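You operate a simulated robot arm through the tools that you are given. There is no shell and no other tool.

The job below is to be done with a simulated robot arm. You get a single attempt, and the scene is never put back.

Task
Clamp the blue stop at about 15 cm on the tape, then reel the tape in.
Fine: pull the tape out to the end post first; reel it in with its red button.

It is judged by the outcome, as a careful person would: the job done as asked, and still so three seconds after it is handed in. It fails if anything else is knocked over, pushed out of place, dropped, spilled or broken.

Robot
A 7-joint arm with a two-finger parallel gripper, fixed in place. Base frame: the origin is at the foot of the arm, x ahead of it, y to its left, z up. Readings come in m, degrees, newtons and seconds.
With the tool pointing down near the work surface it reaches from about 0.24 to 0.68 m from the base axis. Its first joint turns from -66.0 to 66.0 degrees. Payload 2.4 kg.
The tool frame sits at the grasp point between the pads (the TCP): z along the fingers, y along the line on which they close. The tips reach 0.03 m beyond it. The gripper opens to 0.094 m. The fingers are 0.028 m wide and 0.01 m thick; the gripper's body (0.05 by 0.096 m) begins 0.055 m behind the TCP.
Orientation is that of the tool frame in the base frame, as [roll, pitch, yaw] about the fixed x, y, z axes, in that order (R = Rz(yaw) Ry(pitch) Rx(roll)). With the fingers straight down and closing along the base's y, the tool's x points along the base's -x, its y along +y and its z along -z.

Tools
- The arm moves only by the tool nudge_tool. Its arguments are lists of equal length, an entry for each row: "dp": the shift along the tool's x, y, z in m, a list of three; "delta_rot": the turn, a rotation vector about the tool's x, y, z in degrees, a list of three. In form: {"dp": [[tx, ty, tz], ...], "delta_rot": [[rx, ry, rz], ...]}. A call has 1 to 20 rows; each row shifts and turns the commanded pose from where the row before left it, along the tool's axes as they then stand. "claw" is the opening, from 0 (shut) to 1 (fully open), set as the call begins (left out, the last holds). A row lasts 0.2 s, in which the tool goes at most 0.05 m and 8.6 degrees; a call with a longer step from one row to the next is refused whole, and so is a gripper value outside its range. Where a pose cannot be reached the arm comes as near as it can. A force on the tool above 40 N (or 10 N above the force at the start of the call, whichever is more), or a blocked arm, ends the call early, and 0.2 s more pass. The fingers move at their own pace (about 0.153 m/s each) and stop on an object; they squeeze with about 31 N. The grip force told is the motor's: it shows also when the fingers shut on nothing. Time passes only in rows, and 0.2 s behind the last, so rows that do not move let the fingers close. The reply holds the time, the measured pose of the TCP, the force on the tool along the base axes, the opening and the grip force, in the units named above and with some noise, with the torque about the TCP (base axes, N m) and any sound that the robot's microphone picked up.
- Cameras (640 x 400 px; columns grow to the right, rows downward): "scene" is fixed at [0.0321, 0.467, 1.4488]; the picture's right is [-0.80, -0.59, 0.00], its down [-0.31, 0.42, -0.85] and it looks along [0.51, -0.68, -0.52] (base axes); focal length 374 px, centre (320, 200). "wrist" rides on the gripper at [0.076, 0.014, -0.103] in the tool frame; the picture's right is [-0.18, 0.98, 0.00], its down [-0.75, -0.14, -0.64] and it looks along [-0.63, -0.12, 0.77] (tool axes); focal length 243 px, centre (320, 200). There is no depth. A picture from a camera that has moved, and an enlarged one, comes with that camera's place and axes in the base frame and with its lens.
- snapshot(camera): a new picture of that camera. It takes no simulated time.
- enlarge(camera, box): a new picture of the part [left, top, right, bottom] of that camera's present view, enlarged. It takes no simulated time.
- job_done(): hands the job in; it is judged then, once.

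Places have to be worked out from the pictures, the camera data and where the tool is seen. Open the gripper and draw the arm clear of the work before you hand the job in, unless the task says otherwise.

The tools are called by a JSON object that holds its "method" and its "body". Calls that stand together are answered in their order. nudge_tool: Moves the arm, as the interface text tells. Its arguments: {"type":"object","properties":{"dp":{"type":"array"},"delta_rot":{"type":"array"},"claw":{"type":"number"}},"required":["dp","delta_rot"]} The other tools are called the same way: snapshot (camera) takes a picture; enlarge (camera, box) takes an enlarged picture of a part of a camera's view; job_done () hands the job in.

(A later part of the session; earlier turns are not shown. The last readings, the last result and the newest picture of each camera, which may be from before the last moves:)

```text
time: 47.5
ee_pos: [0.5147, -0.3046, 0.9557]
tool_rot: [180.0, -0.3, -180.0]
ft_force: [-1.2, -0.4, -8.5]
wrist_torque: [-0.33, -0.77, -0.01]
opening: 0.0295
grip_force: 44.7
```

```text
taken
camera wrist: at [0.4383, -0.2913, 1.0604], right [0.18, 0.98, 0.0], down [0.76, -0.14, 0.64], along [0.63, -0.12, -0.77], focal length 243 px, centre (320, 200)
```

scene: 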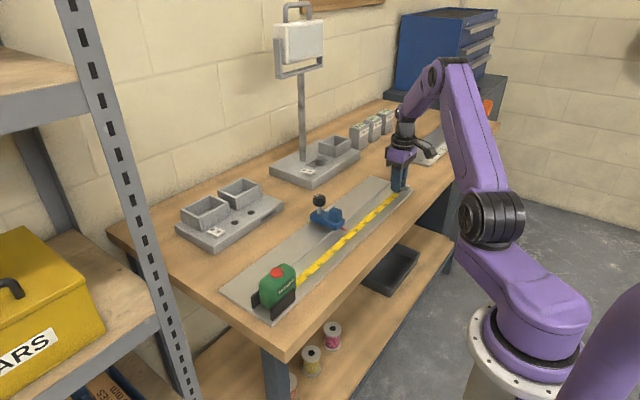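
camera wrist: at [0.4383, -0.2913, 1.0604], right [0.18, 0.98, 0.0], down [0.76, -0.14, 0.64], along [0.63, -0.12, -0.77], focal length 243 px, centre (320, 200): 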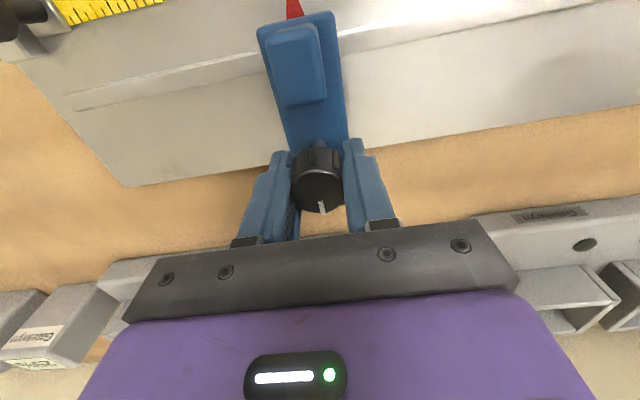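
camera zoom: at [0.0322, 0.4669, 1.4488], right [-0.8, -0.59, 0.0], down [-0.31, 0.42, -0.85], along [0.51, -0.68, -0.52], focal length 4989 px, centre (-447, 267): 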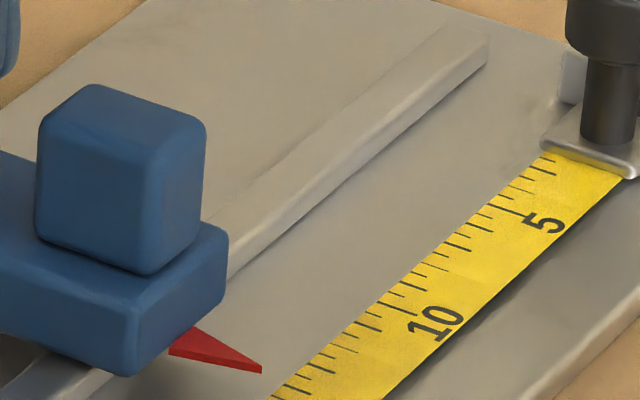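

The stop follows the knob. I enlarge the area around the pointer and the 15 mark to read the position.

{"method": "enlarge", "body": {"camera": "scene", "box": [362, 192, 390, 212]}}

{"method": "enlarge", "body": {"camera": "scene", "box": [350, 180, 410, 220]}}

```text
16.00 times, centred on (376, 202) of scene
camera zoom: at [0.0322, 0.4669, 1.4488], right [-0.8, -0.59, 0.0], down [-0.31, 0.42, -0.85], along [0.51, -0.68, -0.52], focal length 5986 px, centre (-576, 168)
```

zoom: 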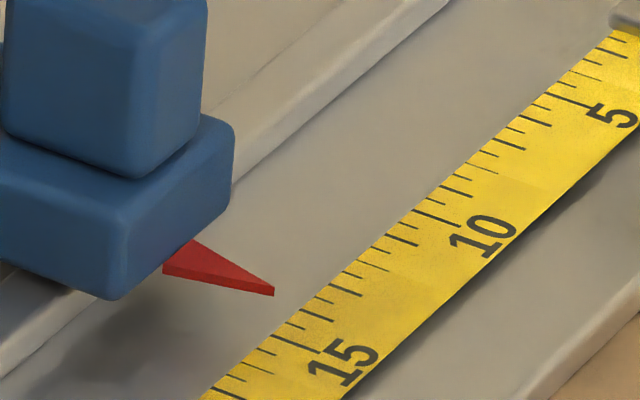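

```text
10.00 times, centred on (380, 200) of scene
camera zoom: at [0.0322, 0.4669, 1.4488], right [-0.8, -0.59, 0.0], down [-0.31, 0.42, -0.85], along [0.51, -0.68, -0.52], focal length 3741 px, centre (-280, 200)
```

zoom: 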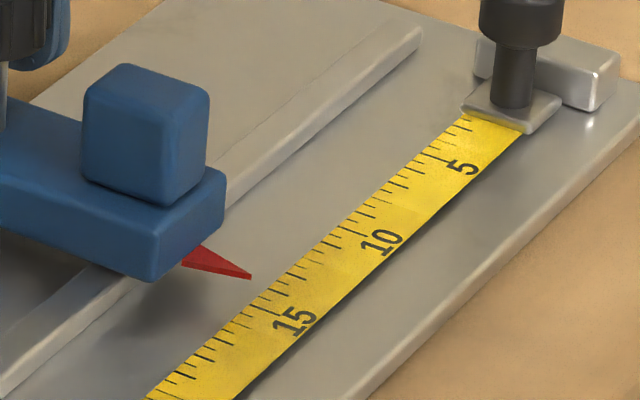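

Comparing pointer pixels with the earlier in-hand 15.0 reading, it is now at about 14.9 cm. I nudge 1 mm more in +y and then turn the knob clockwise (seen from above) by 30° as a first step, watching the torque.

{"method": "nudge_tool", "body": {"dp": [[0, 0.001, 0], [0, 0, 0]], "delta_rot": [[0, 0, 0], [0, 0, 0]]}}

{"method": "nudge_tool", "body": {"dp": [[0, 0, 0], [0, 0, 0], [0, 0, 0], [0, 0, 0], [0, 0, 0], [0, 0, 0]], "delta_rot": [[0, 0, 4], [0, 0, 6], [0, 0, 6], [0, 0, 7], [0, 0, 7], [0, 0, 0]]}}

{"method": "enlarge", "body": {"camera": "scene", "box": [350, 180, 410, 220]}}

{"method": "snapshot", "body": {"camera": "wrist"}}

```text
time: 48.1
ee_pos: [0.5141, -0.3036, 0.9563]
tool_rot: [179.9, -0.1, -179.9]
ft_force: [-1.3, -0.7, -8.2]
wrist_torque: [-0.1, -0.32, -0.01]
opening: 0.0292
grip_force: 45.3
```

```text
time: 49.5
ee_pos: [0.5139, -0.3039, 0.9564]
tool_rot: [-180.0, -0.2, 150.0]
ft_force: [-1.4, -0.1, -11.7]
wrist_torque: [-0.2, -0.38, -0.01]
opening: 0.0292
grip_force: 45.2
```

```text
10.00 times, centred on (380, 200) of scene
camera zoom: at [0.0322, 0.4669, 1.4488], right [-0.8, -0.59, 0.0], down [-0.31, 0.42, -0.85], along [0.51, -0.68, -0.52], focal length 3741 px, centre (-280, 200)
```

zoom: 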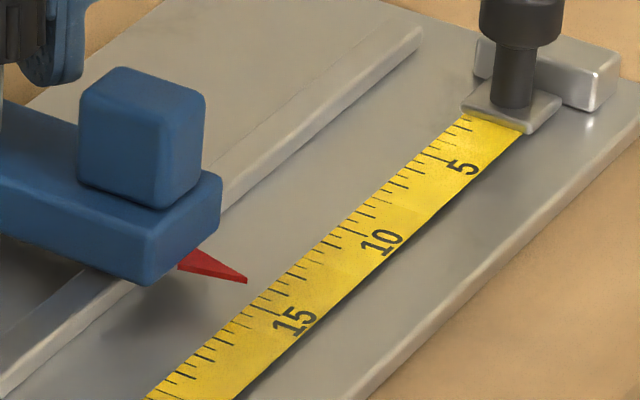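

```text
taken
camera wrist: at [0.4552, -0.2544, 1.0604], right [0.65, 0.76, 0.0], down [0.58, -0.5, 0.64], along [0.49, -0.42, -0.77], focal length 243 px, centre (320, 200)
```

wrist: 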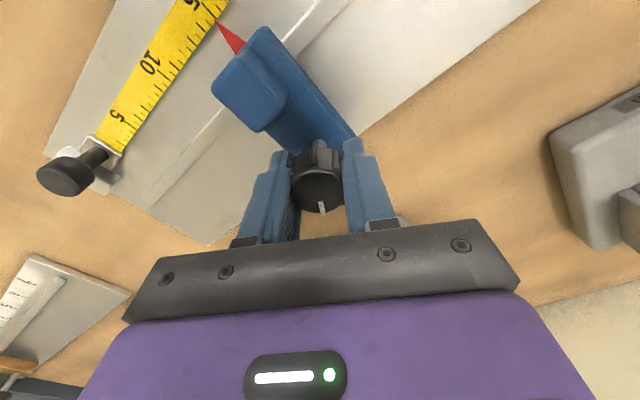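

The knob turns with the gripper, no resistance yet and the pointer is unmoved. I continue clockwise another 42°.

{"method": "nudge_tool", "body": {"dp": [[0, 0, 0], [0, 0, 0], [0, 0, 0], [0, 0, 0], [0, 0, 0], [0, 0, 0], [0, 0, 0]], "delta_rot": [[0, 0, 7], [0, 0, 7], [0, 0, 7], [0, 0, 7], [0, 0, 7], [0, 0, 7], [0, 0, 0]]}}

{"method": "snapshot", "body": {"camera": "wrist"}}

{"method": "enlarge", "body": {"camera": "scene", "box": [350, 180, 410, 220]}}

```text
time: 51.1
ee_pos: [0.5131, -0.3044, 0.9567]
tool_rot: [-179.7, -0.3, 107.9]
ft_force: [-22.9, -1.4, -4.2]
wrist_torque: [0.16, 0.16, 0.05]
opening: 0.0292
grip_force: 44.5
```

```text
taken
camera wrist: at [0.5027, -0.2285, 1.0605], right [0.99, 0.13, -0.01], down [0.1, -0.76, 0.64], along [0.08, -0.63, -0.77], focal length 243 px, centre (320, 200)
```

wrist: 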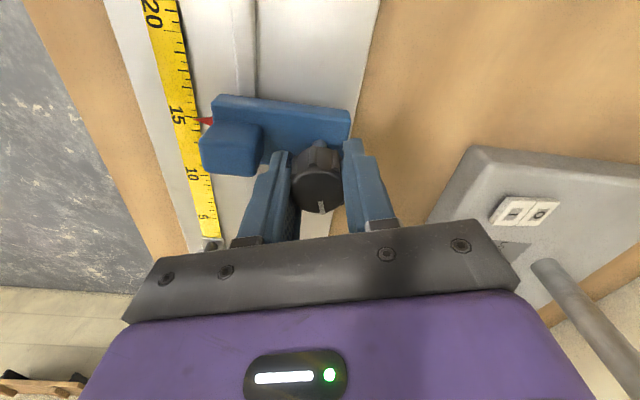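

```text
10.00 times, centred on (380, 200) of scene
camera zoom: at [0.0315, 0.467, 1.4488], right [-0.8, -0.59, 0.0], down [-0.31, 0.42, -0.85], along [0.51, -0.68, -0.52], focal length 3741 px, centre (-280, 200)
```

zoom: 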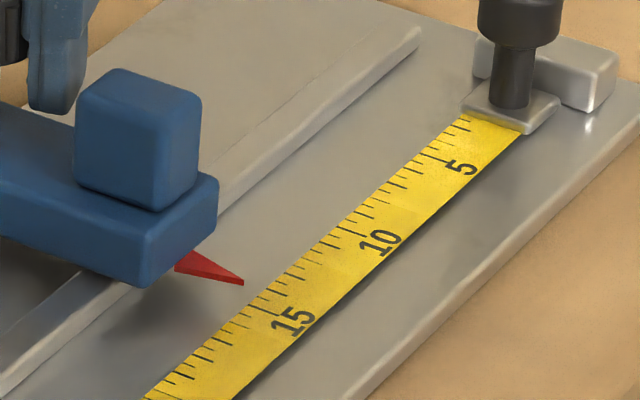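

72° turned and still almost no twisting torque; the side force of -23 N in x means the knob's axis is about 1 mm nearer the robot, so I relieve that and turn a further 42°.

{"method": "nudge_tool", "body": {"dp": [[0.0003, -0.0008, 0], [0, 0, 0], [0, 0, 0], [0, 0, 0], [0, 0, 0], [0, 0, 0], [0, 0, 0]], "delta_rot": [[0, 0, 0], [0, 0, 7], [0, 0, 7], [0, 0, 7], [0, 0, 7], [0, 0, 7], [0, 0, 7]]}}

{"method": "snapshot", "body": {"camera": "wrist"}}

{"method": "enlarge", "body": {"camera": "scene", "box": [340, 160, 400, 210]}}

```text
time: 52.7
ee_pos: [0.5109, -0.3044, 0.9573]
tool_rot: [-179.2, 0.0, 66.1]
ft_force: [-33.8, 0.8, 2.2]
wrist_torque: [0.15, 0.14, 0.81]
opening: 0.0291
grip_force: 45.2
```

```text
taken
camera wrist: at [0.5551, -0.2404, 1.06], right [0.82, -0.57, -0.01], down [-0.43, -0.64, 0.64], along [-0.37, -0.52, -0.77], focal length 243 px, centre (320, 200)
```

wrist: 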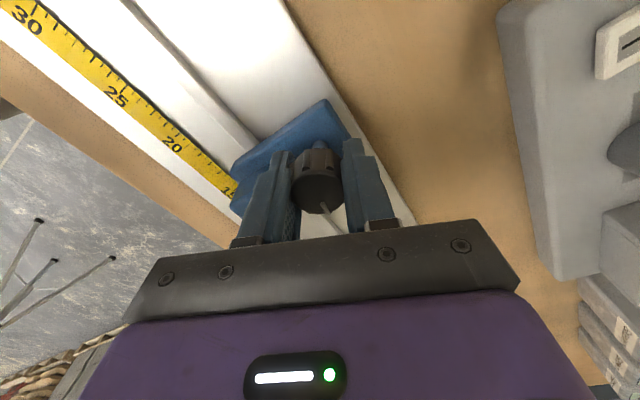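

```text
8.00 times, centred on (370, 185) of scene
camera zoom: at [0.0311, 0.4671, 1.4488], right [-0.8, -0.59, 0.0], down [-0.31, 0.42, -0.85], along [0.51, -0.68, -0.52], focal length 2993 px, centre (-80, 320)
```

zoom: 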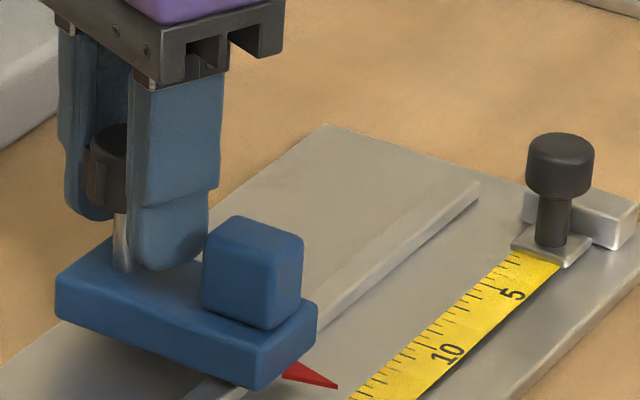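

Resistance has started (about 0.8 N·m twist at 114° of turn), so the clamp is biting. The knob axis sits about 1 mm closer to the robot than my TCP, so I relieve that and tighten in small steps, reading the torque.

{"method": "nudge_tool", "body": {"dp": [[-0.0005, -0.0011, 0], [0, 0, 0]], "delta_rot": [[0, 0, 0], [0, 0, 0]]}}

{"method": "enlarge", "body": {"camera": "wrist", "box": [210, 80, 390, 230]}}

{"method": "enlarge", "body": {"camera": "scene", "box": [340, 165, 375, 200]}}

```text
time: 53.3
ee_pos: [0.51, -0.3037, 0.9569]
tool_rot: [-179.4, 0.1, 66.2]
ft_force: [-27.2, 1.8, -0.5]
wrist_torque: [-0.25, 0.42, 0.57]
opening: 0.0289
grip_force: 45.5
```

```text
2.67 times, centred on (300, 155) of wrist
camera zoom: at [0.5548, -0.2404, 1.0601], right [0.82, -0.57, -0.01], down [-0.43, -0.64, 0.64], along [-0.37, -0.53, -0.77], focal length 647 px, centre (373, 320)
```

zoom: 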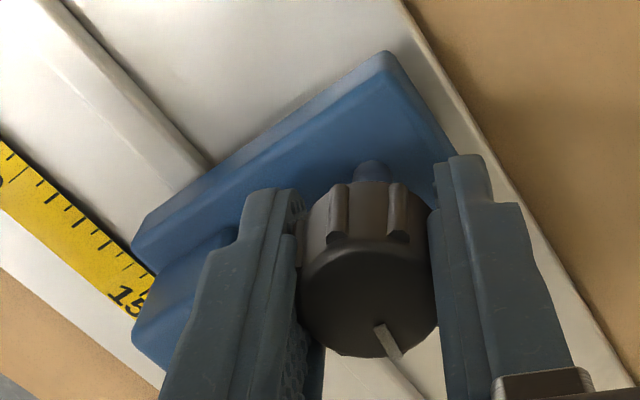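

```text
11.43 times, centred on (358, 182) of scene
camera zoom: at [0.0313, 0.4671, 1.4488], right [-0.8, -0.59, 0.0], down [-0.31, 0.42, -0.85], along [0.51, -0.68, -0.52], focal length 4276 px, centre (-109, 400)
```

zoom: 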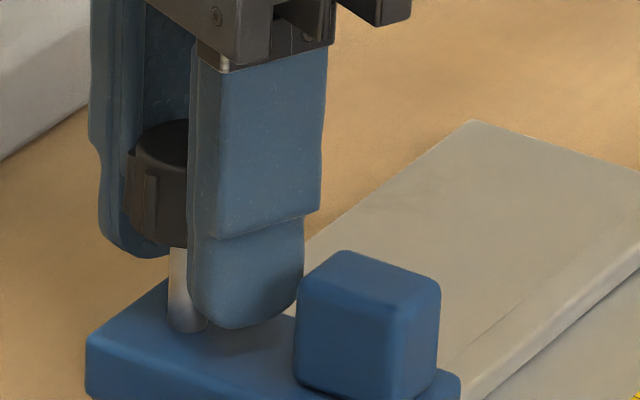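

The gripper still has not slipped on the knob, and the near finger has passed beside the cube. I relieve another 0.8 mm in x and tighten 7° more.

{"method": "nudge_tool", "body": {"dp": [[-0.0003, -0.0008, 0], [0, 0, 0], [0, 0, 0], [0, 0, 0]], "delta_rot": [[0, 0, 0], [0, 0, 4], [0, 0, 4], [0, 0, 0]]}}

{"method": "enlarge", "body": {"camera": "wrist", "box": [210, 80, 390, 230]}}

```text
time: 54.3
ee_pos: [0.511, -0.3035, 0.958]
tool_rot: [-179.5, 0.0, 58.0]
ft_force: [-23.2, 3.3, 1.1]
wrist_torque: [-0.07, 0.23, 0.68]
opening: 0.0291
grip_force: 44.7
```

```text
2.67 times, centred on (300, 155) of wrist
camera zoom: at [0.5627, -0.2474, 1.0603], right [0.74, -0.68, -0.01], down [-0.51, -0.57, 0.64], along [-0.44, -0.47, -0.77], focal length 647 px, centre (373, 320)
```

zoom: 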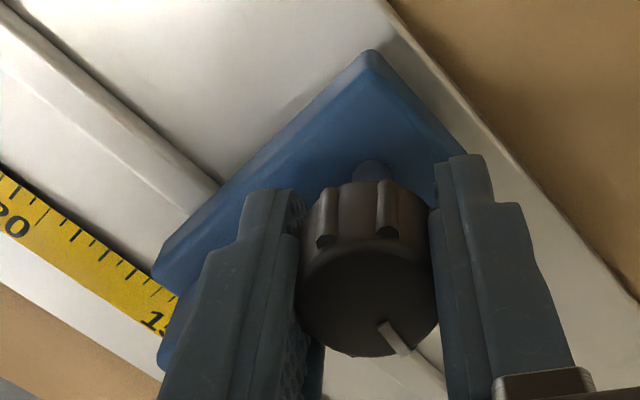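

The mark shifted slightly within the grip on this last bit: the knob no longer turns and my pads slip at about 0.7–0.8 N·m, so it seems fully tightened. I test the clamp with a gentle 1 mm sideways nudge, watching the force.

{"method": "nudge_tool", "body": {"dp": [[0.0009, -0.0005, 0], [0, 0, 0]], "delta_rot": [[0, 0, 0], [0, 0, 0]]}}

{"method": "enlarge", "body": {"camera": "scene", "box": [350, 180, 410, 220]}}

{"method": "enlarge", "body": {"camera": "scene", "box": [340, 160, 375, 200]}}

```text
time: 54.9
ee_pos: [0.5102, -0.3033, 0.9557]
tool_rot: [-179.6, 0.0, 58.1]
ft_force: [-22.9, -0.2, -0.6]
wrist_torque: [0.03, 0.15, 0.49]
opening: 0.0289
grip_force: 45.1
```

```text
10.00 times, centred on (380, 200) of scene
camera zoom: at [0.0314, 0.467, 1.4488], right [-0.8, -0.59, 0.0], down [-0.31, 0.42, -0.85], along [0.51, -0.68, -0.52], focal length 3741 px, centre (-280, 200)
```

zoom: 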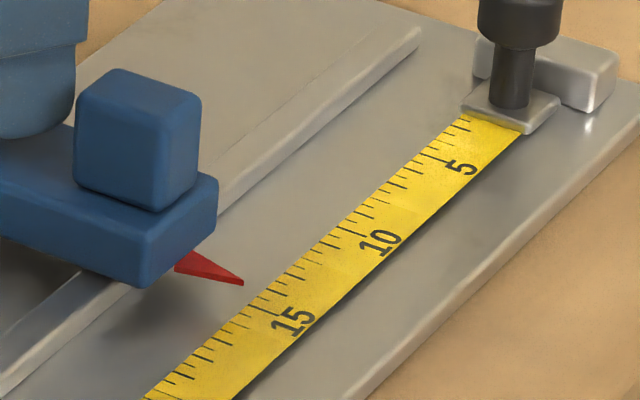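

```text
10.00 times, centred on (358, 180) of scene
camera zoom: at [0.0314, 0.467, 1.4488], right [-0.8, -0.59, 0.0], down [-0.31, 0.42, -0.85], along [0.51, -0.68, -0.52], focal length 3741 px, centre (-55, 400)
```

zoom: 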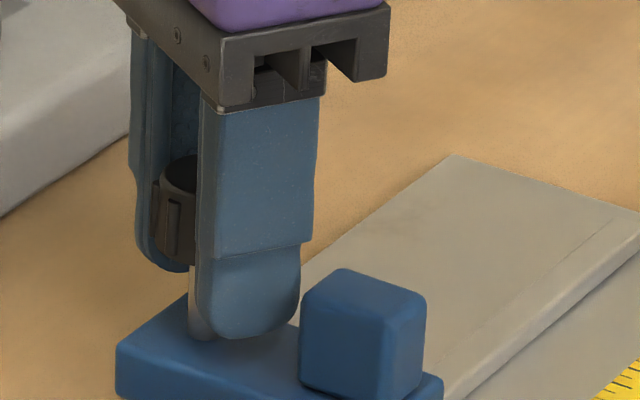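

The pointer did not move with that nudge, but the force change was small. I push 3 mm more in +y to make the test clearer.

{"method": "nudge_tool", "body": {"dp": [[0.0013, -0.0008, 0], [0.0013, -0.0008, 0], [0, 0, 0]], "delta_rot": [[0, 0, 0], [0, 0, 0], [0, 0, 0]]}}

{"method": "enlarge", "body": {"camera": "scene", "box": [350, 180, 410, 220]}}

{"method": "snapshot", "body": {"camera": "wrist"}}

```text
time: 55.7
ee_pos: [0.5104, -0.3025, 0.9561]
tool_rot: [-179.9, 0.1, 58.0]
ft_force: [-22.0, -9.1, 0.1]
wrist_torque: [0.31, -0.01, 0.29]
opening: 0.0292
grip_force: 44.9
```

```text
10.00 times, centred on (380, 200) of scene
camera zoom: at [0.0315, 0.4668, 1.4489], right [-0.8, -0.59, 0.0], down [-0.31, 0.42, -0.85], along [0.51, -0.68, -0.52], focal length 3741 px, centre (-280, 200)
```

zoom: 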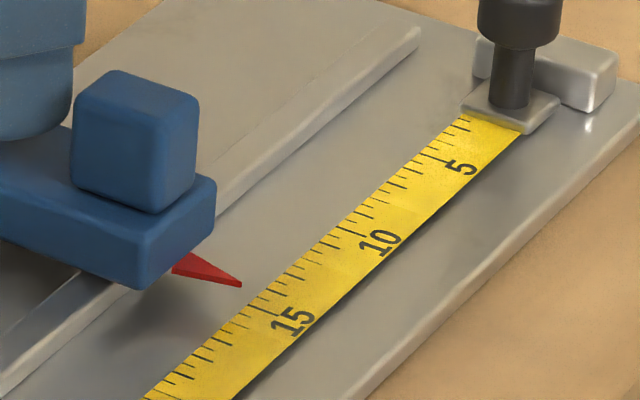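

```text
taken
camera wrist: at [0.5624, -0.2459, 1.0603], right [0.74, -0.68, 0.0], down [-0.52, -0.56, 0.64], along [-0.44, -0.47, -0.77], focal length 243 px, centre (320, 200)
```

wrist: 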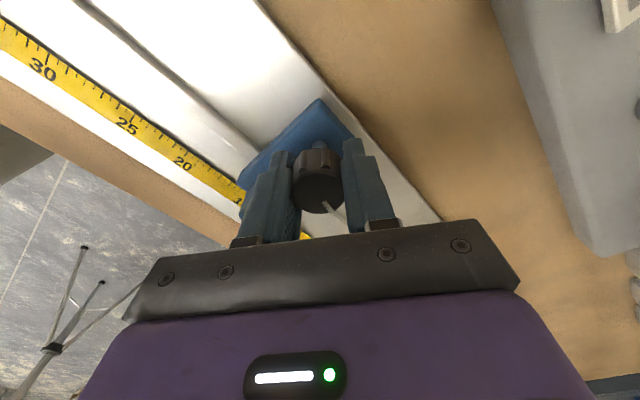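

The stop now resists: the 3 mm push builds 9 N while the pointer moved at most about 0.5 mm. I wait a second in place to see whether it creeps.

{"method": "nudge_tool", "body": {"dp": [[0, 0, 0], [0, 0, 0], [0, 0, 0], [0, 0, 0], [0, 0, 0], [0, 0, 0], [0, 0, 0], [0, 0, 0]], "delta_rot": [[0, 0, 0], [0, 0, 0], [0, 0, 0], [0, 0, 0], [0, 0, 0], [0, 0, 0], [0, 0, 0], [0, 0, 0]]}}

{"method": "enlarge", "body": {"camera": "scene", "box": [350, 180, 410, 220]}}

```text
time: 57.5
ee_pos: [0.5097, -0.3031, 0.9572]
tool_rot: [-179.8, 0.1, 58.1]
ft_force: [-21.9, -8.7, 2.8]
wrist_torque: [-0.07, 0.18, 0.1]
opening: 0.0292
grip_force: 44.8
```

```text
10.00 times, centred on (380, 200) of scene
camera zoom: at [0.0314, 0.4668, 1.4489], right [-0.8, -0.59, 0.0], down [-0.31, 0.42, -0.85], along [0.51, -0.68, -0.52], focal length 3741 px, centre (-280, 200)
```

zoom: 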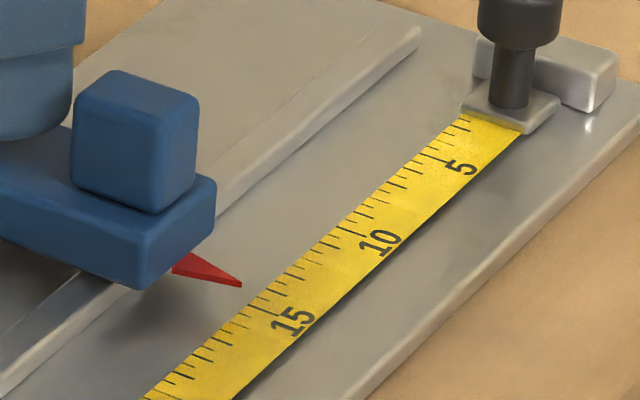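

It holds against 8.7 N without creeping, so the clamp is gripping. I take the side push back off and try a further 16° turn, to see whether any tightening travel is left.

{"method": "nudge_tool", "body": {"dp": [[-0.0017, 0.001, 0], [-0.0015, 0.0009, 0], [0, 0, 0], [0, 0, 0], [0, 0, 0], [0, 0, 0]], "delta_rot": [[0, 0, 0], [0, 0, 0], [0, 0, 5], [0, 0, 5], [0, 0, 6], [0, 0, 0]]}}

{"method": "enlarge", "body": {"camera": "wrist", "box": [210, 80, 390, 230]}}

{"method": "enlarge", "body": {"camera": "scene", "box": [350, 180, 410, 220]}}

```text
time: 58.9
ee_pos: [0.5117, -0.301, 0.9569]
tool_rot: [-179.5, 0.1, 42.3]
ft_force: [-16.7, 9.4, 2.6]
wrist_torque: [-0.13, 0.32, 0.8]
opening: 0.0288
grip_force: 44.3
```

```text
2.67 times, centred on (300, 155) of wrist
camera zoom: at [0.5777, -0.2618, 1.06], right [0.52, -0.85, -0.01], down [-0.65, -0.4, 0.64], along [-0.55, -0.33, -0.76], focal length 647 px, centre (373, 320)
```

zoom: 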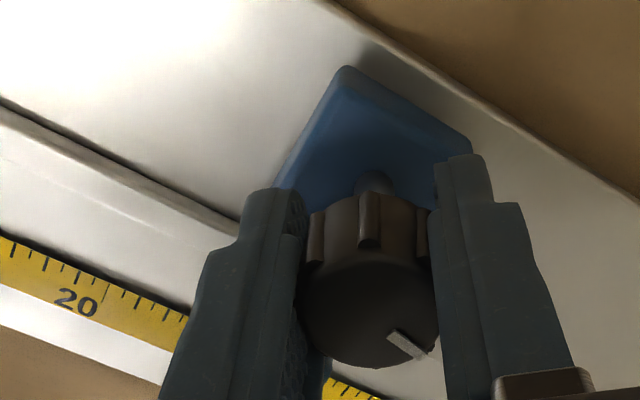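

```text
10.00 times, centred on (380, 200) of scene
camera zoom: at [0.0315, 0.4673, 1.4487], right [-0.8, -0.59, 0.0], down [-0.31, 0.42, -0.85], along [0.51, -0.68, -0.52], focal length 3741 px, centre (-280, 200)
```

zoom: 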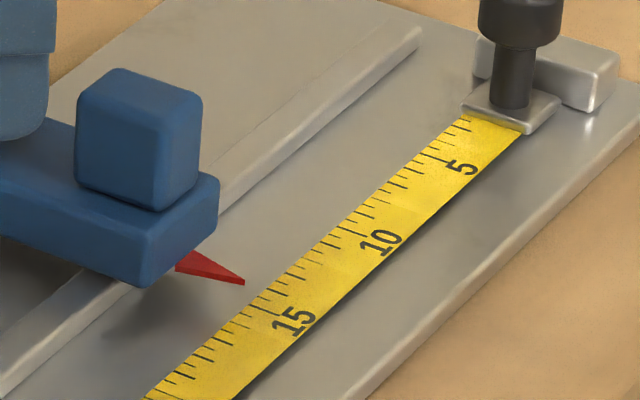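

The knob no longer turns; the gripper slips around it at 0.8 N·m, so it is against its end and the pointer still sits at 15. I open only to about 39 mm to clear the ribs without touching the cube, then lift straight up.

{"method": "nudge_tool", "body": {"dp": [[0, 0, 0], [0, 0, 0]], "delta_rot": [[0, 0, 0], [0, 0, 0]], "claw": 0.42}}

{"method": "nudge_tool", "body": {"dp": [[0, 0, -0.015], [0, 0, -0.03], [0, 0, -0.04], [0, 0, -0.02]], "delta_rot": [[0, 0, 0], [0, 0, 0], [0, 0, 0], [0, 0, 0]]}}

{"method": "enlarge", "body": {"camera": "scene", "box": [335, 160, 405, 220]}}

{"method": "enlarge", "body": {"camera": "scene", "box": [350, 180, 410, 220]}}

{"method": "snapshot", "body": {"camera": "wrist"}}

```text
time: 59.5
ee_pos: [0.5121, -0.3039, 0.9578]
tool_rot: [180.0, 0.0, 42.1]
ft_force: [-0.1, -0.7, -0.7]
wrist_torque: [0.0, 0.02, 0.01]
opening: 0.0394
grip_force: 0.0
```

```text
time: 60.5
ee_pos: [0.5115, -0.3025, 1.0623]
tool_rot: [-179.8, 0.1, 42.1]
ft_force: [-0.6, 0.5, 0.6]
wrist_torque: [-0.01, -0.03, 0.0]
opening: 0.0396
grip_force: 0.0
```

```text
6.67 times, centred on (370, 190) of scene
camera zoom: at [0.0321, 0.467, 1.4488], right [-0.8, -0.59, 0.0], down [-0.31, 0.42, -0.85], along [0.51, -0.68, -0.52], focal length 2494 px, centre (-13, 267)
```

zoom: 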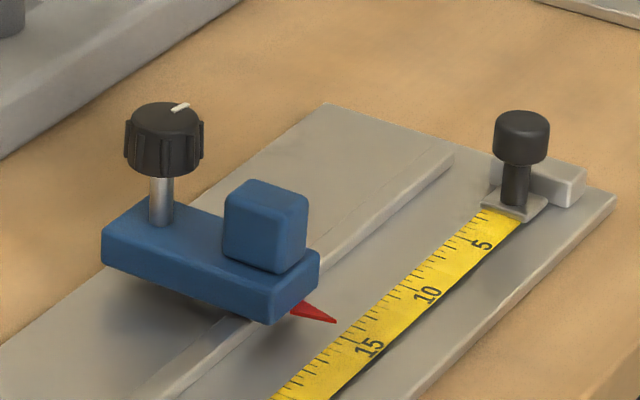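

```text
10.00 times, centred on (380, 200) of scene
camera zoom: at [0.0321, 0.467, 1.4488], right [-0.8, -0.59, 0.0], down [-0.31, 0.42, -0.85], along [0.51, -0.68, -0.52], focal length 3741 px, centre (-280, 200)
```

zoom: 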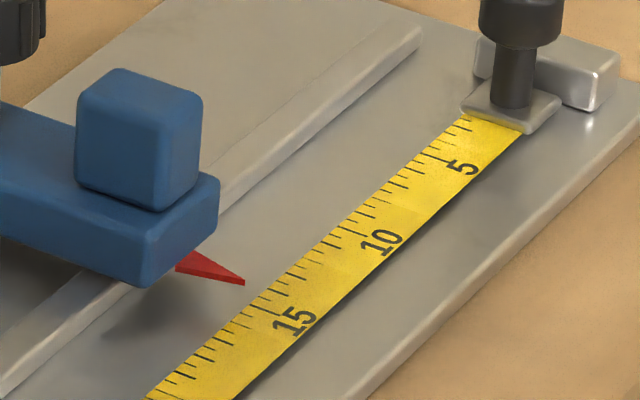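

```text
taken
camera wrist: at [0.5784, -0.2631, 1.1665], right [0.52, -0.85, 0.0], down [-0.65, -0.4, 0.64], along [-0.55, -0.33, -0.77], focal length 243 px, centre (320, 200)
```

wrist: 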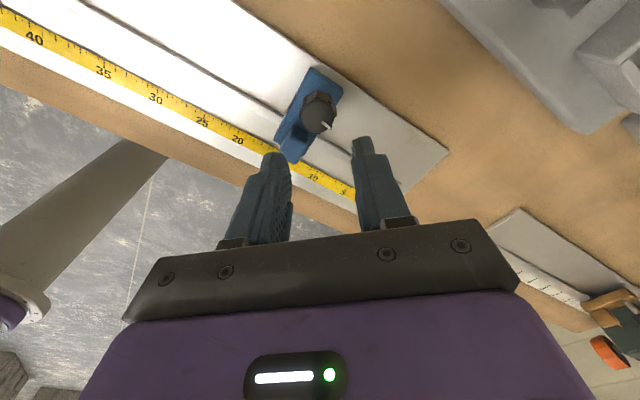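

The knob's mark now points along -y: it turned about 90° from its starting direction to its end. I rotate the wrist back up here, clear of everything, and then check the pointer from above.

{"method": "nudge_tool", "body": {"dp": [[0, 0, 0], [0, 0, 0], [0, 0, 0], [0, 0, 0], [0, 0, 0], [0, 0, 0], [0, 0, 0], [0, 0, 0], [0, 0, 0], [0, 0, 0], [0, 0, 0], [0, 0, 0], [0, 0, 0], [0, 0, 0], [0, 0, 0], [0, 0, 0], [0, 0, 0]], "delta_rot": [[0, 0, -8.1], [0, 0, -8.1], [0, 0, -8.1], [0, 0, -8.1], [0, 0, -8.1], [0, 0, -8.1], [0, 0, -8.1], [0, 0, -8.1], [0, 0, -8.1], [0, 0, -8.1], [0, 0, -8.1], [0, 0, -8.1], [0, 0, -8.1], [0, 0, -8.1], [0, 0, -8.1], [0, 0, -8.1], [0, 0, -8.1]]}}

{"method": "nudge_tool", "body": {"dp": [[0.04, 0, 0], [0.04, 0, 0], [0.025, 0, 0]], "delta_rot": [[0, 0, 0], [0, 0, 0], [0, 0, 0]]}}

{"method": "snapshot", "body": {"camera": "wrist"}}

{"method": "enlarge", "body": {"camera": "wrist", "box": [240, 80, 400, 230]}}

```text
time: 64.1
ee_pos: [0.5114, -0.3047, 1.0623]
tool_rot: [180.0, -0.1, 179.9]
ft_force: [-0.7, -0.4, 0.7]
wrist_torque: [0.0, 0.0, 0.01]
opening: 0.0397
grip_force: 0.0
```

```text
time: 64.9
ee_pos: [0.4068, -0.3024, 1.0621]
tool_rot: [179.9, -0.1, 179.9]
ft_force: [0.0, 1.1, -0.1]
wrist_torque: [0.01, 0.02, 0.01]
opening: 0.0392
grip_force: 0.0
```

```text
taken
camera wrist: at [0.3306, -0.2893, 1.1651], right [0.19, 0.98, 0.0], down [0.75, -0.14, 0.64], along [0.63, -0.12, -0.77], focal length 243 px, centre (320, 200)
```

wrist: 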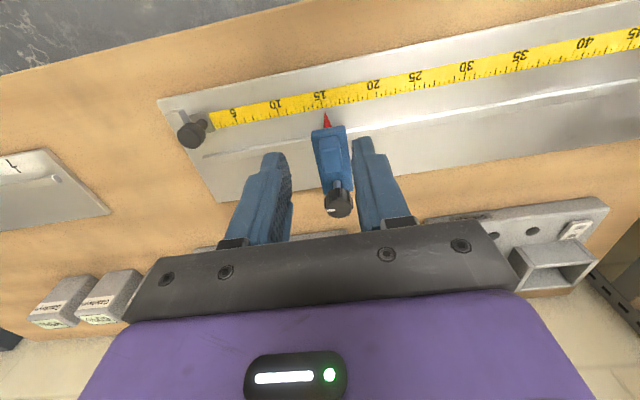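

```text
2.67 times, centred on (320, 155) of wrist
camera zoom: at [0.3306, -0.2893, 1.1651], right [0.19, 0.98, 0.0], down [0.75, -0.14, 0.64], along [0.63, -0.12, -0.77], focal length 647 px, centre (320, 320)
```

zoom: 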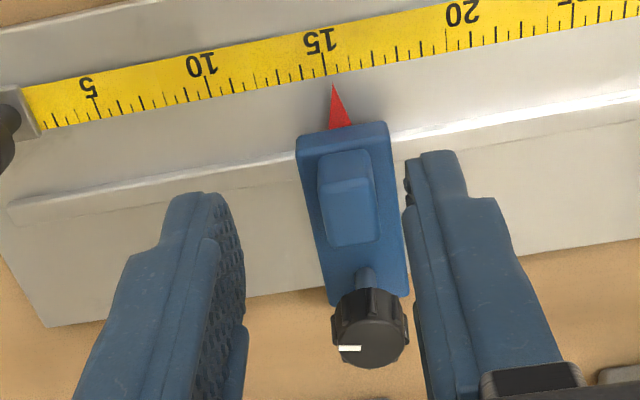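

{"method": "enlarge", "body": {"camera": "wrist", "box": [295, 80, 355, 135]}}

```text
7.27 times, centred on (325, 108) of wrist
camera zoom: at [0.3306, -0.2893, 1.1651], right [0.19, 0.98, 0.0], down [0.75, -0.14, 0.64], along [0.63, -0.12, -0.77], focal length 1764 px, centre (284, 873)
```

zoom: 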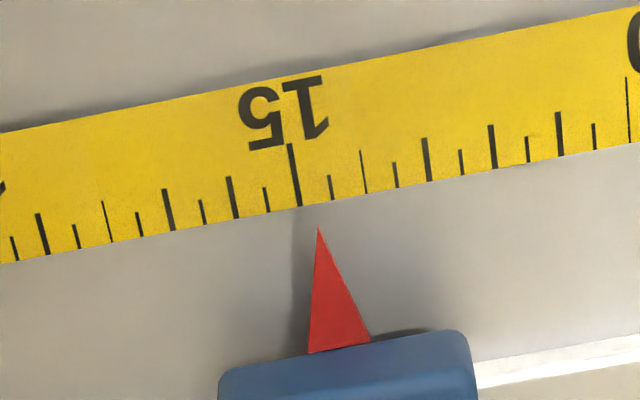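

From above the pointer reads about 15.25 cm, a little past the mark. I check that the tape end is still tight against the post before deciding on a small correction.

{"method": "enlarge", "body": {"camera": "wrist", "box": [150, 85, 250, 155]}}

{"method": "enlarge", "body": {"camera": "scene", "box": [385, 165, 415, 190]}}

```text
5.71 times, centred on (200, 120) of wrist
camera zoom: at [0.3306, -0.2893, 1.1651], right [0.19, 0.98, 0.0], down [0.75, -0.14, 0.64], along [0.63, -0.12, -0.77], focal length 1386 px, centre (1006, 657)
```

zoom: 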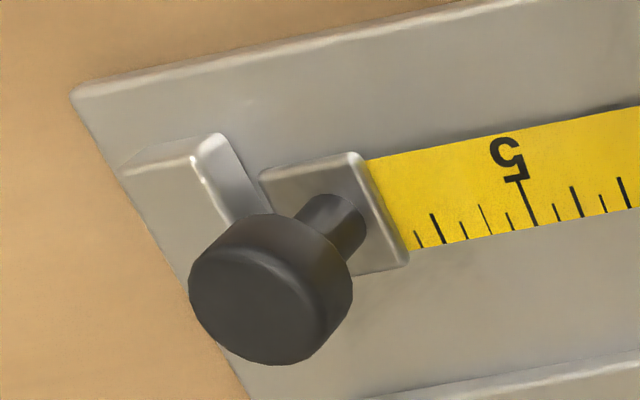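

```text
16.00 times, centred on (400, 178) of scene
camera zoom: at [0.0321, 0.467, 1.4488], right [-0.8, -0.59, 0.0], down [-0.31, 0.42, -0.85], along [0.51, -0.68, -0.52], focal length 5986 px, centre (-960, 560)
```

zoom: 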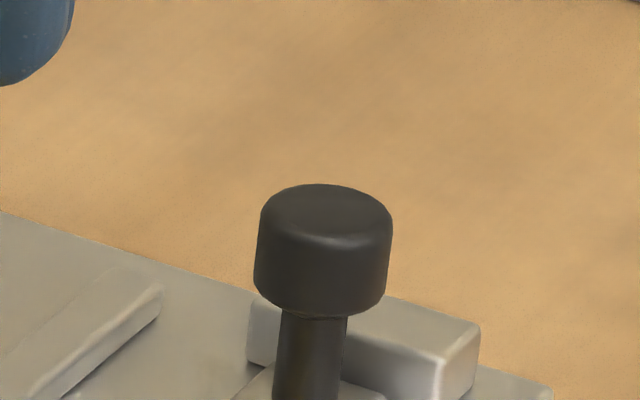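

{"method": "enlarge", "body": {"camera": "wrist", "box": [178, 100, 213, 125]}}

{"method": "enlarge", "body": {"camera": "scene", "box": [388, 176, 416, 196]}}

```text
16.00 times, centred on (196, 112) of wrist
camera zoom: at [0.3306, -0.2893, 1.1651], right [0.19, 0.98, 0.0], down [0.75, -0.14, 0.64], along [0.63, -0.12, -0.77], focal length 3882 px, centre (2312, 1600)
```

zoom: 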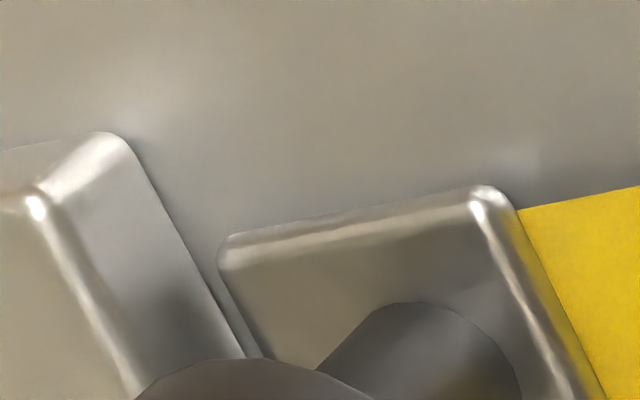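

```text
16.00 times, centred on (402, 186) of scene
camera zoom: at [0.0321, 0.467, 1.4488], right [-0.8, -0.59, 0.0], down [-0.31, 0.42, -0.85], along [0.51, -0.68, -0.52], focal length 5986 px, centre (-992, 424)
```

zoom: 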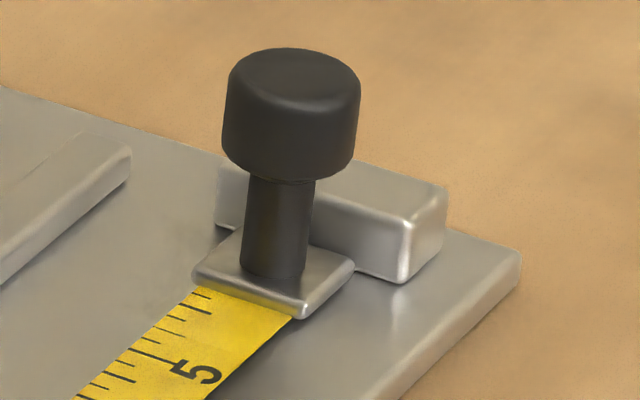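

The tape end is within about 2 mm of the post. Since the pointer reads 15.25, I'll loosen, shift 3 mm and re-clamp. I go back above the knob and turn to the same wrist angle (yaw 42°) that I withdrew at, as that path is known to be clear.

{"method": "nudge_tool", "body": {"dp": [[-0.035, -0.0004, 0], [-0.035, -0.0004, 0], [-0.035, -0.0004, 0]], "delta_rot": [[0, 0, 0], [0, 0, 0], [0, 0, 0]]}}

{"method": "nudge_tool", "body": {"dp": [[0, 0, 0], [0, 0, 0], [0, 0, 0], [0, 0, 0], [0, 0, 0], [0, 0, 0], [0, 0, 0], [0, 0, 0], [0, 0, 0], [0, 0, 0], [0, 0, 0], [0, 0, 0], [0, 0, 0], [0, 0, 0], [0, 0, 0], [0, 0, 0], [0, 0, 0]], "delta_rot": [[0, 0, 8.1], [0, 0, 8.1], [0, 0, 8.1], [0, 0, 8.1], [0, 0, 8.1], [0, 0, 8.1], [0, 0, 8.1], [0, 0, 8.1], [0, 0, 8.1], [0, 0, 8.1], [0, 0, 8.1], [0, 0, 8.1], [0, 0, 8.1], [0, 0, 8.1], [0, 0, 8.1], [0, 0, 8.1], [0, 0, 8.1]]}}

{"method": "snapshot", "body": {"camera": "wrist"}}

```text
time: 65.7
ee_pos: [0.512, -0.307, 1.0606]
tool_rot: [179.9, -0.1, 179.9]
ft_force: [0.0, 0.1, -0.1]
wrist_torque: [0.0, -0.01, -0.03]
opening: 0.0398
grip_force: 0.0
```

```text
time: 69.3
ee_pos: [0.5115, -0.3052, 1.0601]
tool_rot: [-179.9, 0.1, 42.0]
ft_force: [-0.3, 0.9, -0.2]
wrist_torque: [0.0, 0.01, -0.01]
opening: 0.0394
grip_force: 0.2
```

```text
taken
camera wrist: at [0.5776, -0.2659, 1.1649], right [0.52, -0.85, 0.0], down [-0.65, -0.4, 0.64], along [-0.55, -0.33, -0.77], focal length 243 px, centre (320, 200)
```

wrist: 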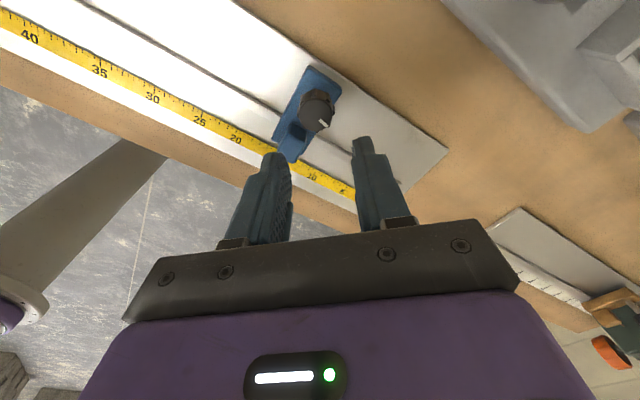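

The knob appears at about (0.510, -0.3035); I correct 3 mm to match and descend over it with the 39 mm opening.

{"method": "nudge_tool", "body": {"dp": [[0.0025, -0.0016, 0.02], [0, 0, 0.03], [0, 0, 0.03]], "delta_rot": [[0, 0, 0], [0, 0, 0], [0, 0, 0]]}}

{"method": "enlarge", "body": {"camera": "wrist", "box": [210, 60, 430, 230]}}

{"method": "enlarge", "body": {"camera": "scene", "box": [335, 150, 395, 210]}}

```text
time: 70.1
ee_pos: [0.5107, -0.3012, 0.9813]
tool_rot: [-179.8, 0.1, 42.2]
ft_force: [0.2, 0.1, -0.9]
wrist_torque: [0.0, -0.01, 0.01]
opening: 0.0396
grip_force: 0.1
```

```text
2.35 times, centred on (320, 145) of wrist
camera zoom: at [0.5772, -0.2611, 1.0852], right [0.52, -0.85, 0.0], down [-0.65, -0.4, 0.64], along [-0.55, -0.34, -0.77], focal length 571 px, centre (320, 329)
```

zoom: 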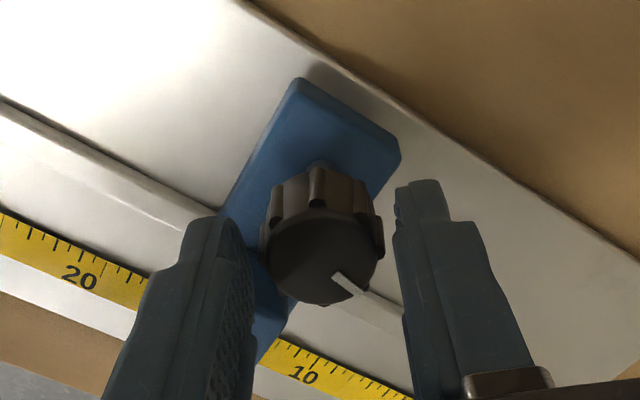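

```text
6.67 times, centred on (365, 180) of scene
camera zoom: at [0.0321, 0.467, 1.4488], right [-0.8, -0.59, 0.0], down [-0.31, 0.42, -0.85], along [0.51, -0.68, -0.52], focal length 2494 px, centre (20, 333)
```

zoom: 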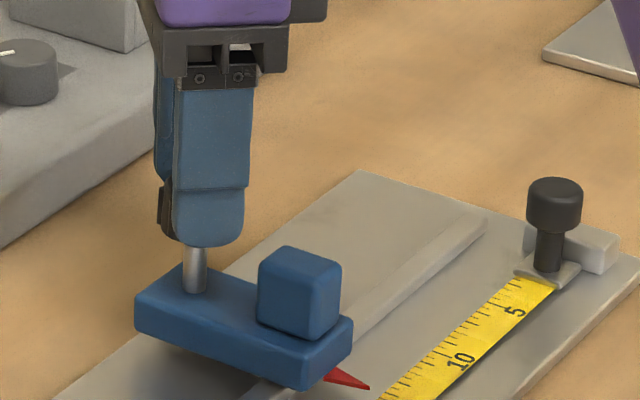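

The knob lies centred between the fingers, about 2–3 mm toward the robot side along the pads. I shift 2 mm for that and descend to z ≈ 0.957.

{"method": "nudge_tool", "body": {"dp": [[-0.002, 0, 0.008], [0, 0, 0.008], [0, 0, 0.008], [0, 0, 0]], "delta_rot": [[0, 0, 0], [0, 0, 0], [0, 0, 0], [0, 0, 0]]}}

{"method": "nudge_tool", "body": {"dp": [[0, 0, 0], [0, 0, 0], [0, 0, 0]], "delta_rot": [[0, 0, 0], [0, 0, 0], [0, 0, 0]], "claw": 0.0}}

{"method": "enlarge", "body": {"camera": "wrist", "box": [210, 80, 390, 230]}}

{"method": "enlarge", "body": {"camera": "scene", "box": [350, 180, 410, 220]}}

```text
time: 71.1
ee_pos: [0.5108, -0.3038, 0.9583]
tool_rot: [-179.9, 0.2, 42.1]
ft_force: [-0.6, 0.2, 0.7]
wrist_torque: [-0.01, 0.0, 0.04]
opening: 0.0396
grip_force: 0.0
```

```text
time: 71.9
ee_pos: [0.5096, -0.3028, 0.9573]
tool_rot: [-179.7, 0.1, 42.1]
ft_force: [-12.5, 9.5, 4.8]
wrist_torque: [0.17, 0.12, 0.07]
opening: 0.0288
grip_force: 44.8
```

```text
2.67 times, centred on (300, 155) of wrist
camera zoom: at [0.5764, -0.2629, 1.0612], right [0.52, -0.85, -0.01], down [-0.65, -0.4, 0.64], along [-0.55, -0.33, -0.76], focal length 647 px, centre (373, 320)
```

zoom: 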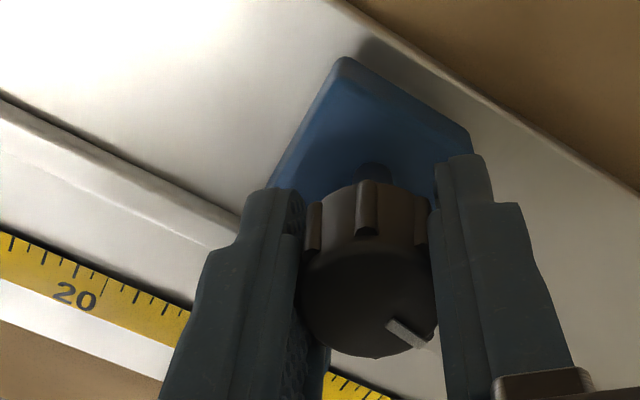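

```text
10.00 times, centred on (380, 200) of scene
camera zoom: at [0.0316, 0.4673, 1.4487], right [-0.8, -0.59, 0.0], down [-0.31, 0.42, -0.85], along [0.51, -0.68, -0.52], focal length 3741 px, centre (-280, 200)
```

zoom: 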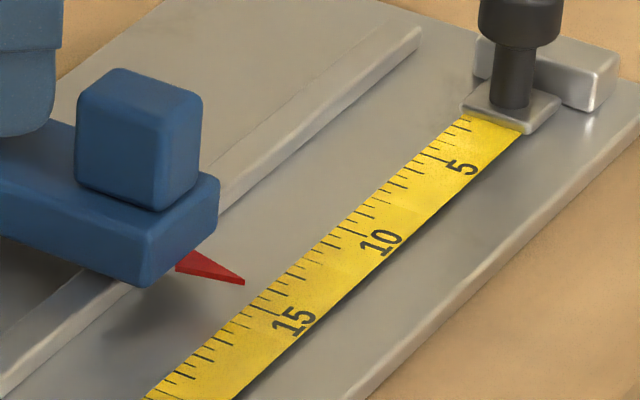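

Gripped again, pointer unchanged. I relieve the slight cross-load and turn counter-clockwise 42° to loosen, checking that the knob follows.

{"method": "nudge_tool", "body": {"dp": [[0.001, -0.0008, 0], [0, 0, 0], [0, 0, 0], [0, 0, 0], [0, 0, 0], [0, 0, 0], [0, 0, 0], [0, 0, 0]], "delta_rot": [[0, 0, 0], [0, 0, -7], [0, 0, -7], [0, 0, -7], [0, 0, -7], [0, 0, -7], [0, 0, -7], [0, 0, 0]]}}

{"method": "enlarge", "body": {"camera": "wrist", "box": [150, 60, 390, 230]}}

{"method": "enlarge", "body": {"camera": "scene", "box": [350, 180, 410, 220]}}

```text
time: 73.7
ee_pos: [0.5115, -0.3041, 0.9571]
tool_rot: [-179.9, 0.0, 84.2]
ft_force: [-10.4, -1.4, -1.2]
wrist_torque: [-0.51, -0.11, 0.04]
opening: 0.029
grip_force: 44.8
```

```text
2.35 times, centred on (270, 145) of wrist
camera zoom: at [0.5327, -0.229, 1.0614], right [0.96, -0.28, 0.0], down [-0.22, -0.74, 0.64], along [-0.18, -0.62, -0.77], focal length 571 px, centre (438, 329)
```

zoom: 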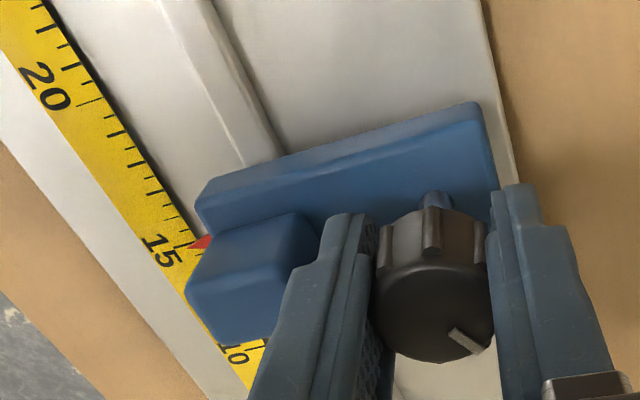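

```text
10.00 times, centred on (380, 200) of scene
camera zoom: at [0.0318, 0.467, 1.4488], right [-0.8, -0.59, 0.0], down [-0.31, 0.42, -0.85], along [0.51, -0.68, -0.52], focal length 3741 px, centre (-280, 200)
```

zoom: 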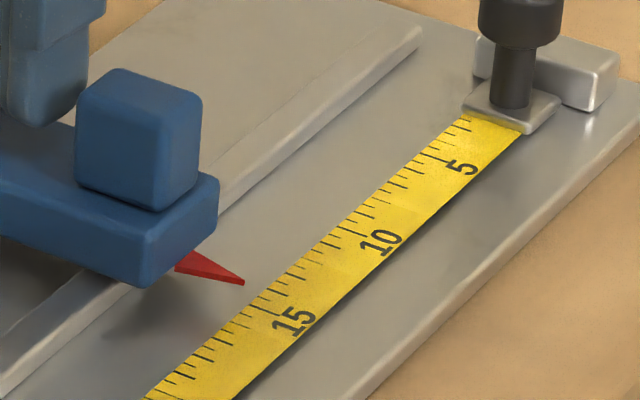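

The knob followed with the mark fixed in the grip. I turn another 35° counter-clockwise to free the clamp fully.

{"method": "nudge_tool", "body": {"dp": [[0, 0, 0], [0, 0, 0], [0, 0, 0], [0, 0, 0], [0, 0, 0], [0, 0, 0]], "delta_rot": [[0, 0, -7], [0, 0, -7], [0, 0, -7], [0, 0, -7], [0, 0, -7], [0, 0, 0]]}}

{"method": "enlarge", "body": {"camera": "wrist", "box": [170, 0, 390, 220]}}

{"method": "enlarge", "body": {"camera": "scene", "box": [350, 180, 410, 220]}}

```text
time: 75.1
ee_pos: [0.5119, -0.3011, 0.9584]
tool_rot: [180.0, 0.0, 119.3]
ft_force: [-2.4, -0.5, 5.6]
wrist_torque: [0.0, -0.01, 0.01]
opening: 0.0287
grip_force: 45.1
```

```text
1.82 times, centred on (280, 110) of wrist
camera zoom: at [0.4868, -0.2283, 1.0615], right [0.95, 0.32, 0.0], down [0.25, -0.73, 0.64], along [0.2, -0.61, -0.77], focal length 441 px, centre (393, 364)
```

zoom: 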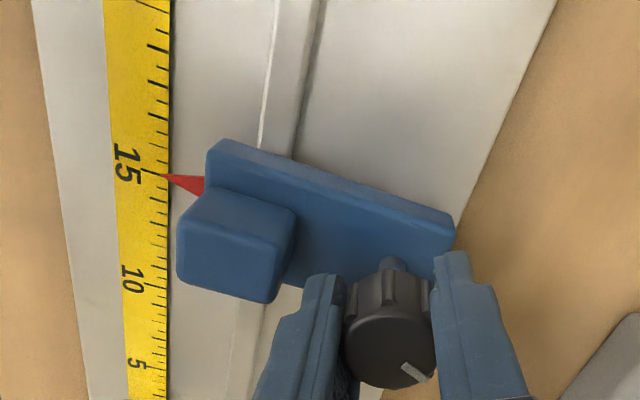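

```text
10.00 times, centred on (380, 200) of scene
camera zoom: at [0.0319, 0.4671, 1.4488], right [-0.8, -0.59, 0.0], down [-0.31, 0.42, -0.85], along [0.51, -0.68, -0.52], focal length 3741 px, centre (-280, 200)
```

zoom: 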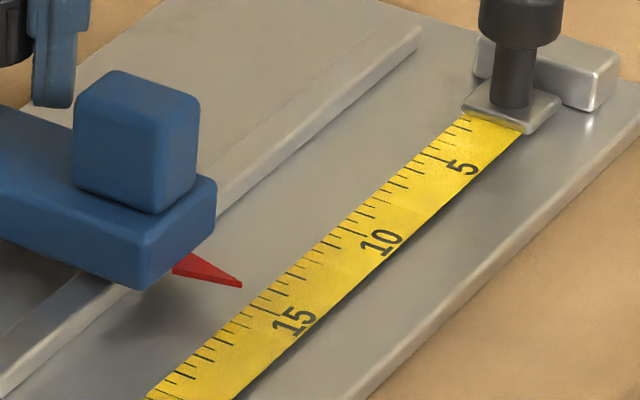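

Now the stop is free and this view shows pointer and scale together. I read it closely.

{"method": "enlarge", "body": {"camera": "wrist", "box": [190, 50, 260, 120]}}

```text
5.71 times, centred on (225, 85) of wrist
camera zoom: at [0.4868, -0.2283, 1.0615], right [0.95, 0.32, 0.0], down [0.25, -0.73, 0.64], along [0.2, -0.61, -0.77], focal length 1386 px, centre (863, 857)
```

zoom: 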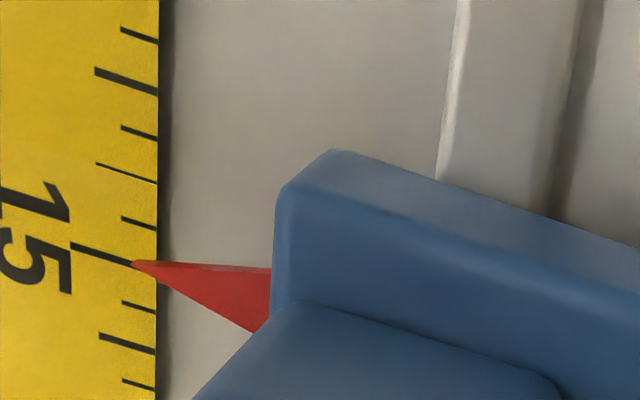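

Allowing for the pointer's height it reads about 15.25 here too. I slide 2.8 mm toward the post, still holding the knob, and look again.

{"method": "nudge_tool", "body": {"dp": [[-0.0012, -0.0007, 0], [-0.0012, -0.0007, 0], [0, 0, 0]], "delta_rot": [[0, 0, 0], [0, 0, 0], [0, 0, 0]]}}

{"method": "enlarge", "body": {"camera": "wrist", "box": [190, 50, 260, 120]}}

{"method": "enlarge", "body": {"camera": "scene", "box": [350, 180, 410, 220]}}

```text
time: 75.9
ee_pos: [0.5119, -0.3046, 0.957]
tool_rot: [180.0, -0.1, 119.2]
ft_force: [1.2, 2.9, 9.8]
wrist_torque: [0.93, 0.67, 0.01]
opening: 0.0288
grip_force: 45.2
```

```text
5.71 times, centred on (225, 85) of wrist
camera zoom: at [0.4871, -0.2311, 1.0616], right [0.95, 0.32, 0.0], down [0.24, -0.73, 0.64], along [0.2, -0.61, -0.77], focal length 1386 px, centre (863, 857)
```

zoom: 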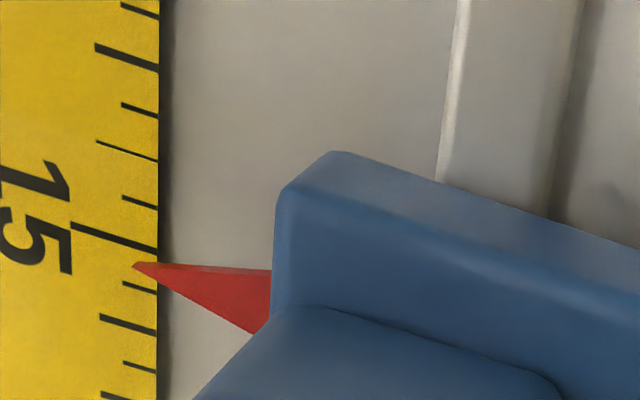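

```text
10.00 times, centred on (380, 200) of scene
camera zoom: at [0.032, 0.4672, 1.4487], right [-0.8, -0.59, 0.0], down [-0.31, 0.42, -0.85], along [0.51, -0.68, -0.52], focal length 3741 px, centre (-280, 200)
```

zoom: 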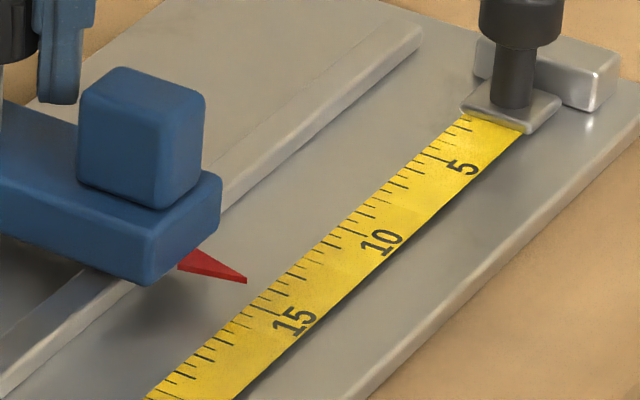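

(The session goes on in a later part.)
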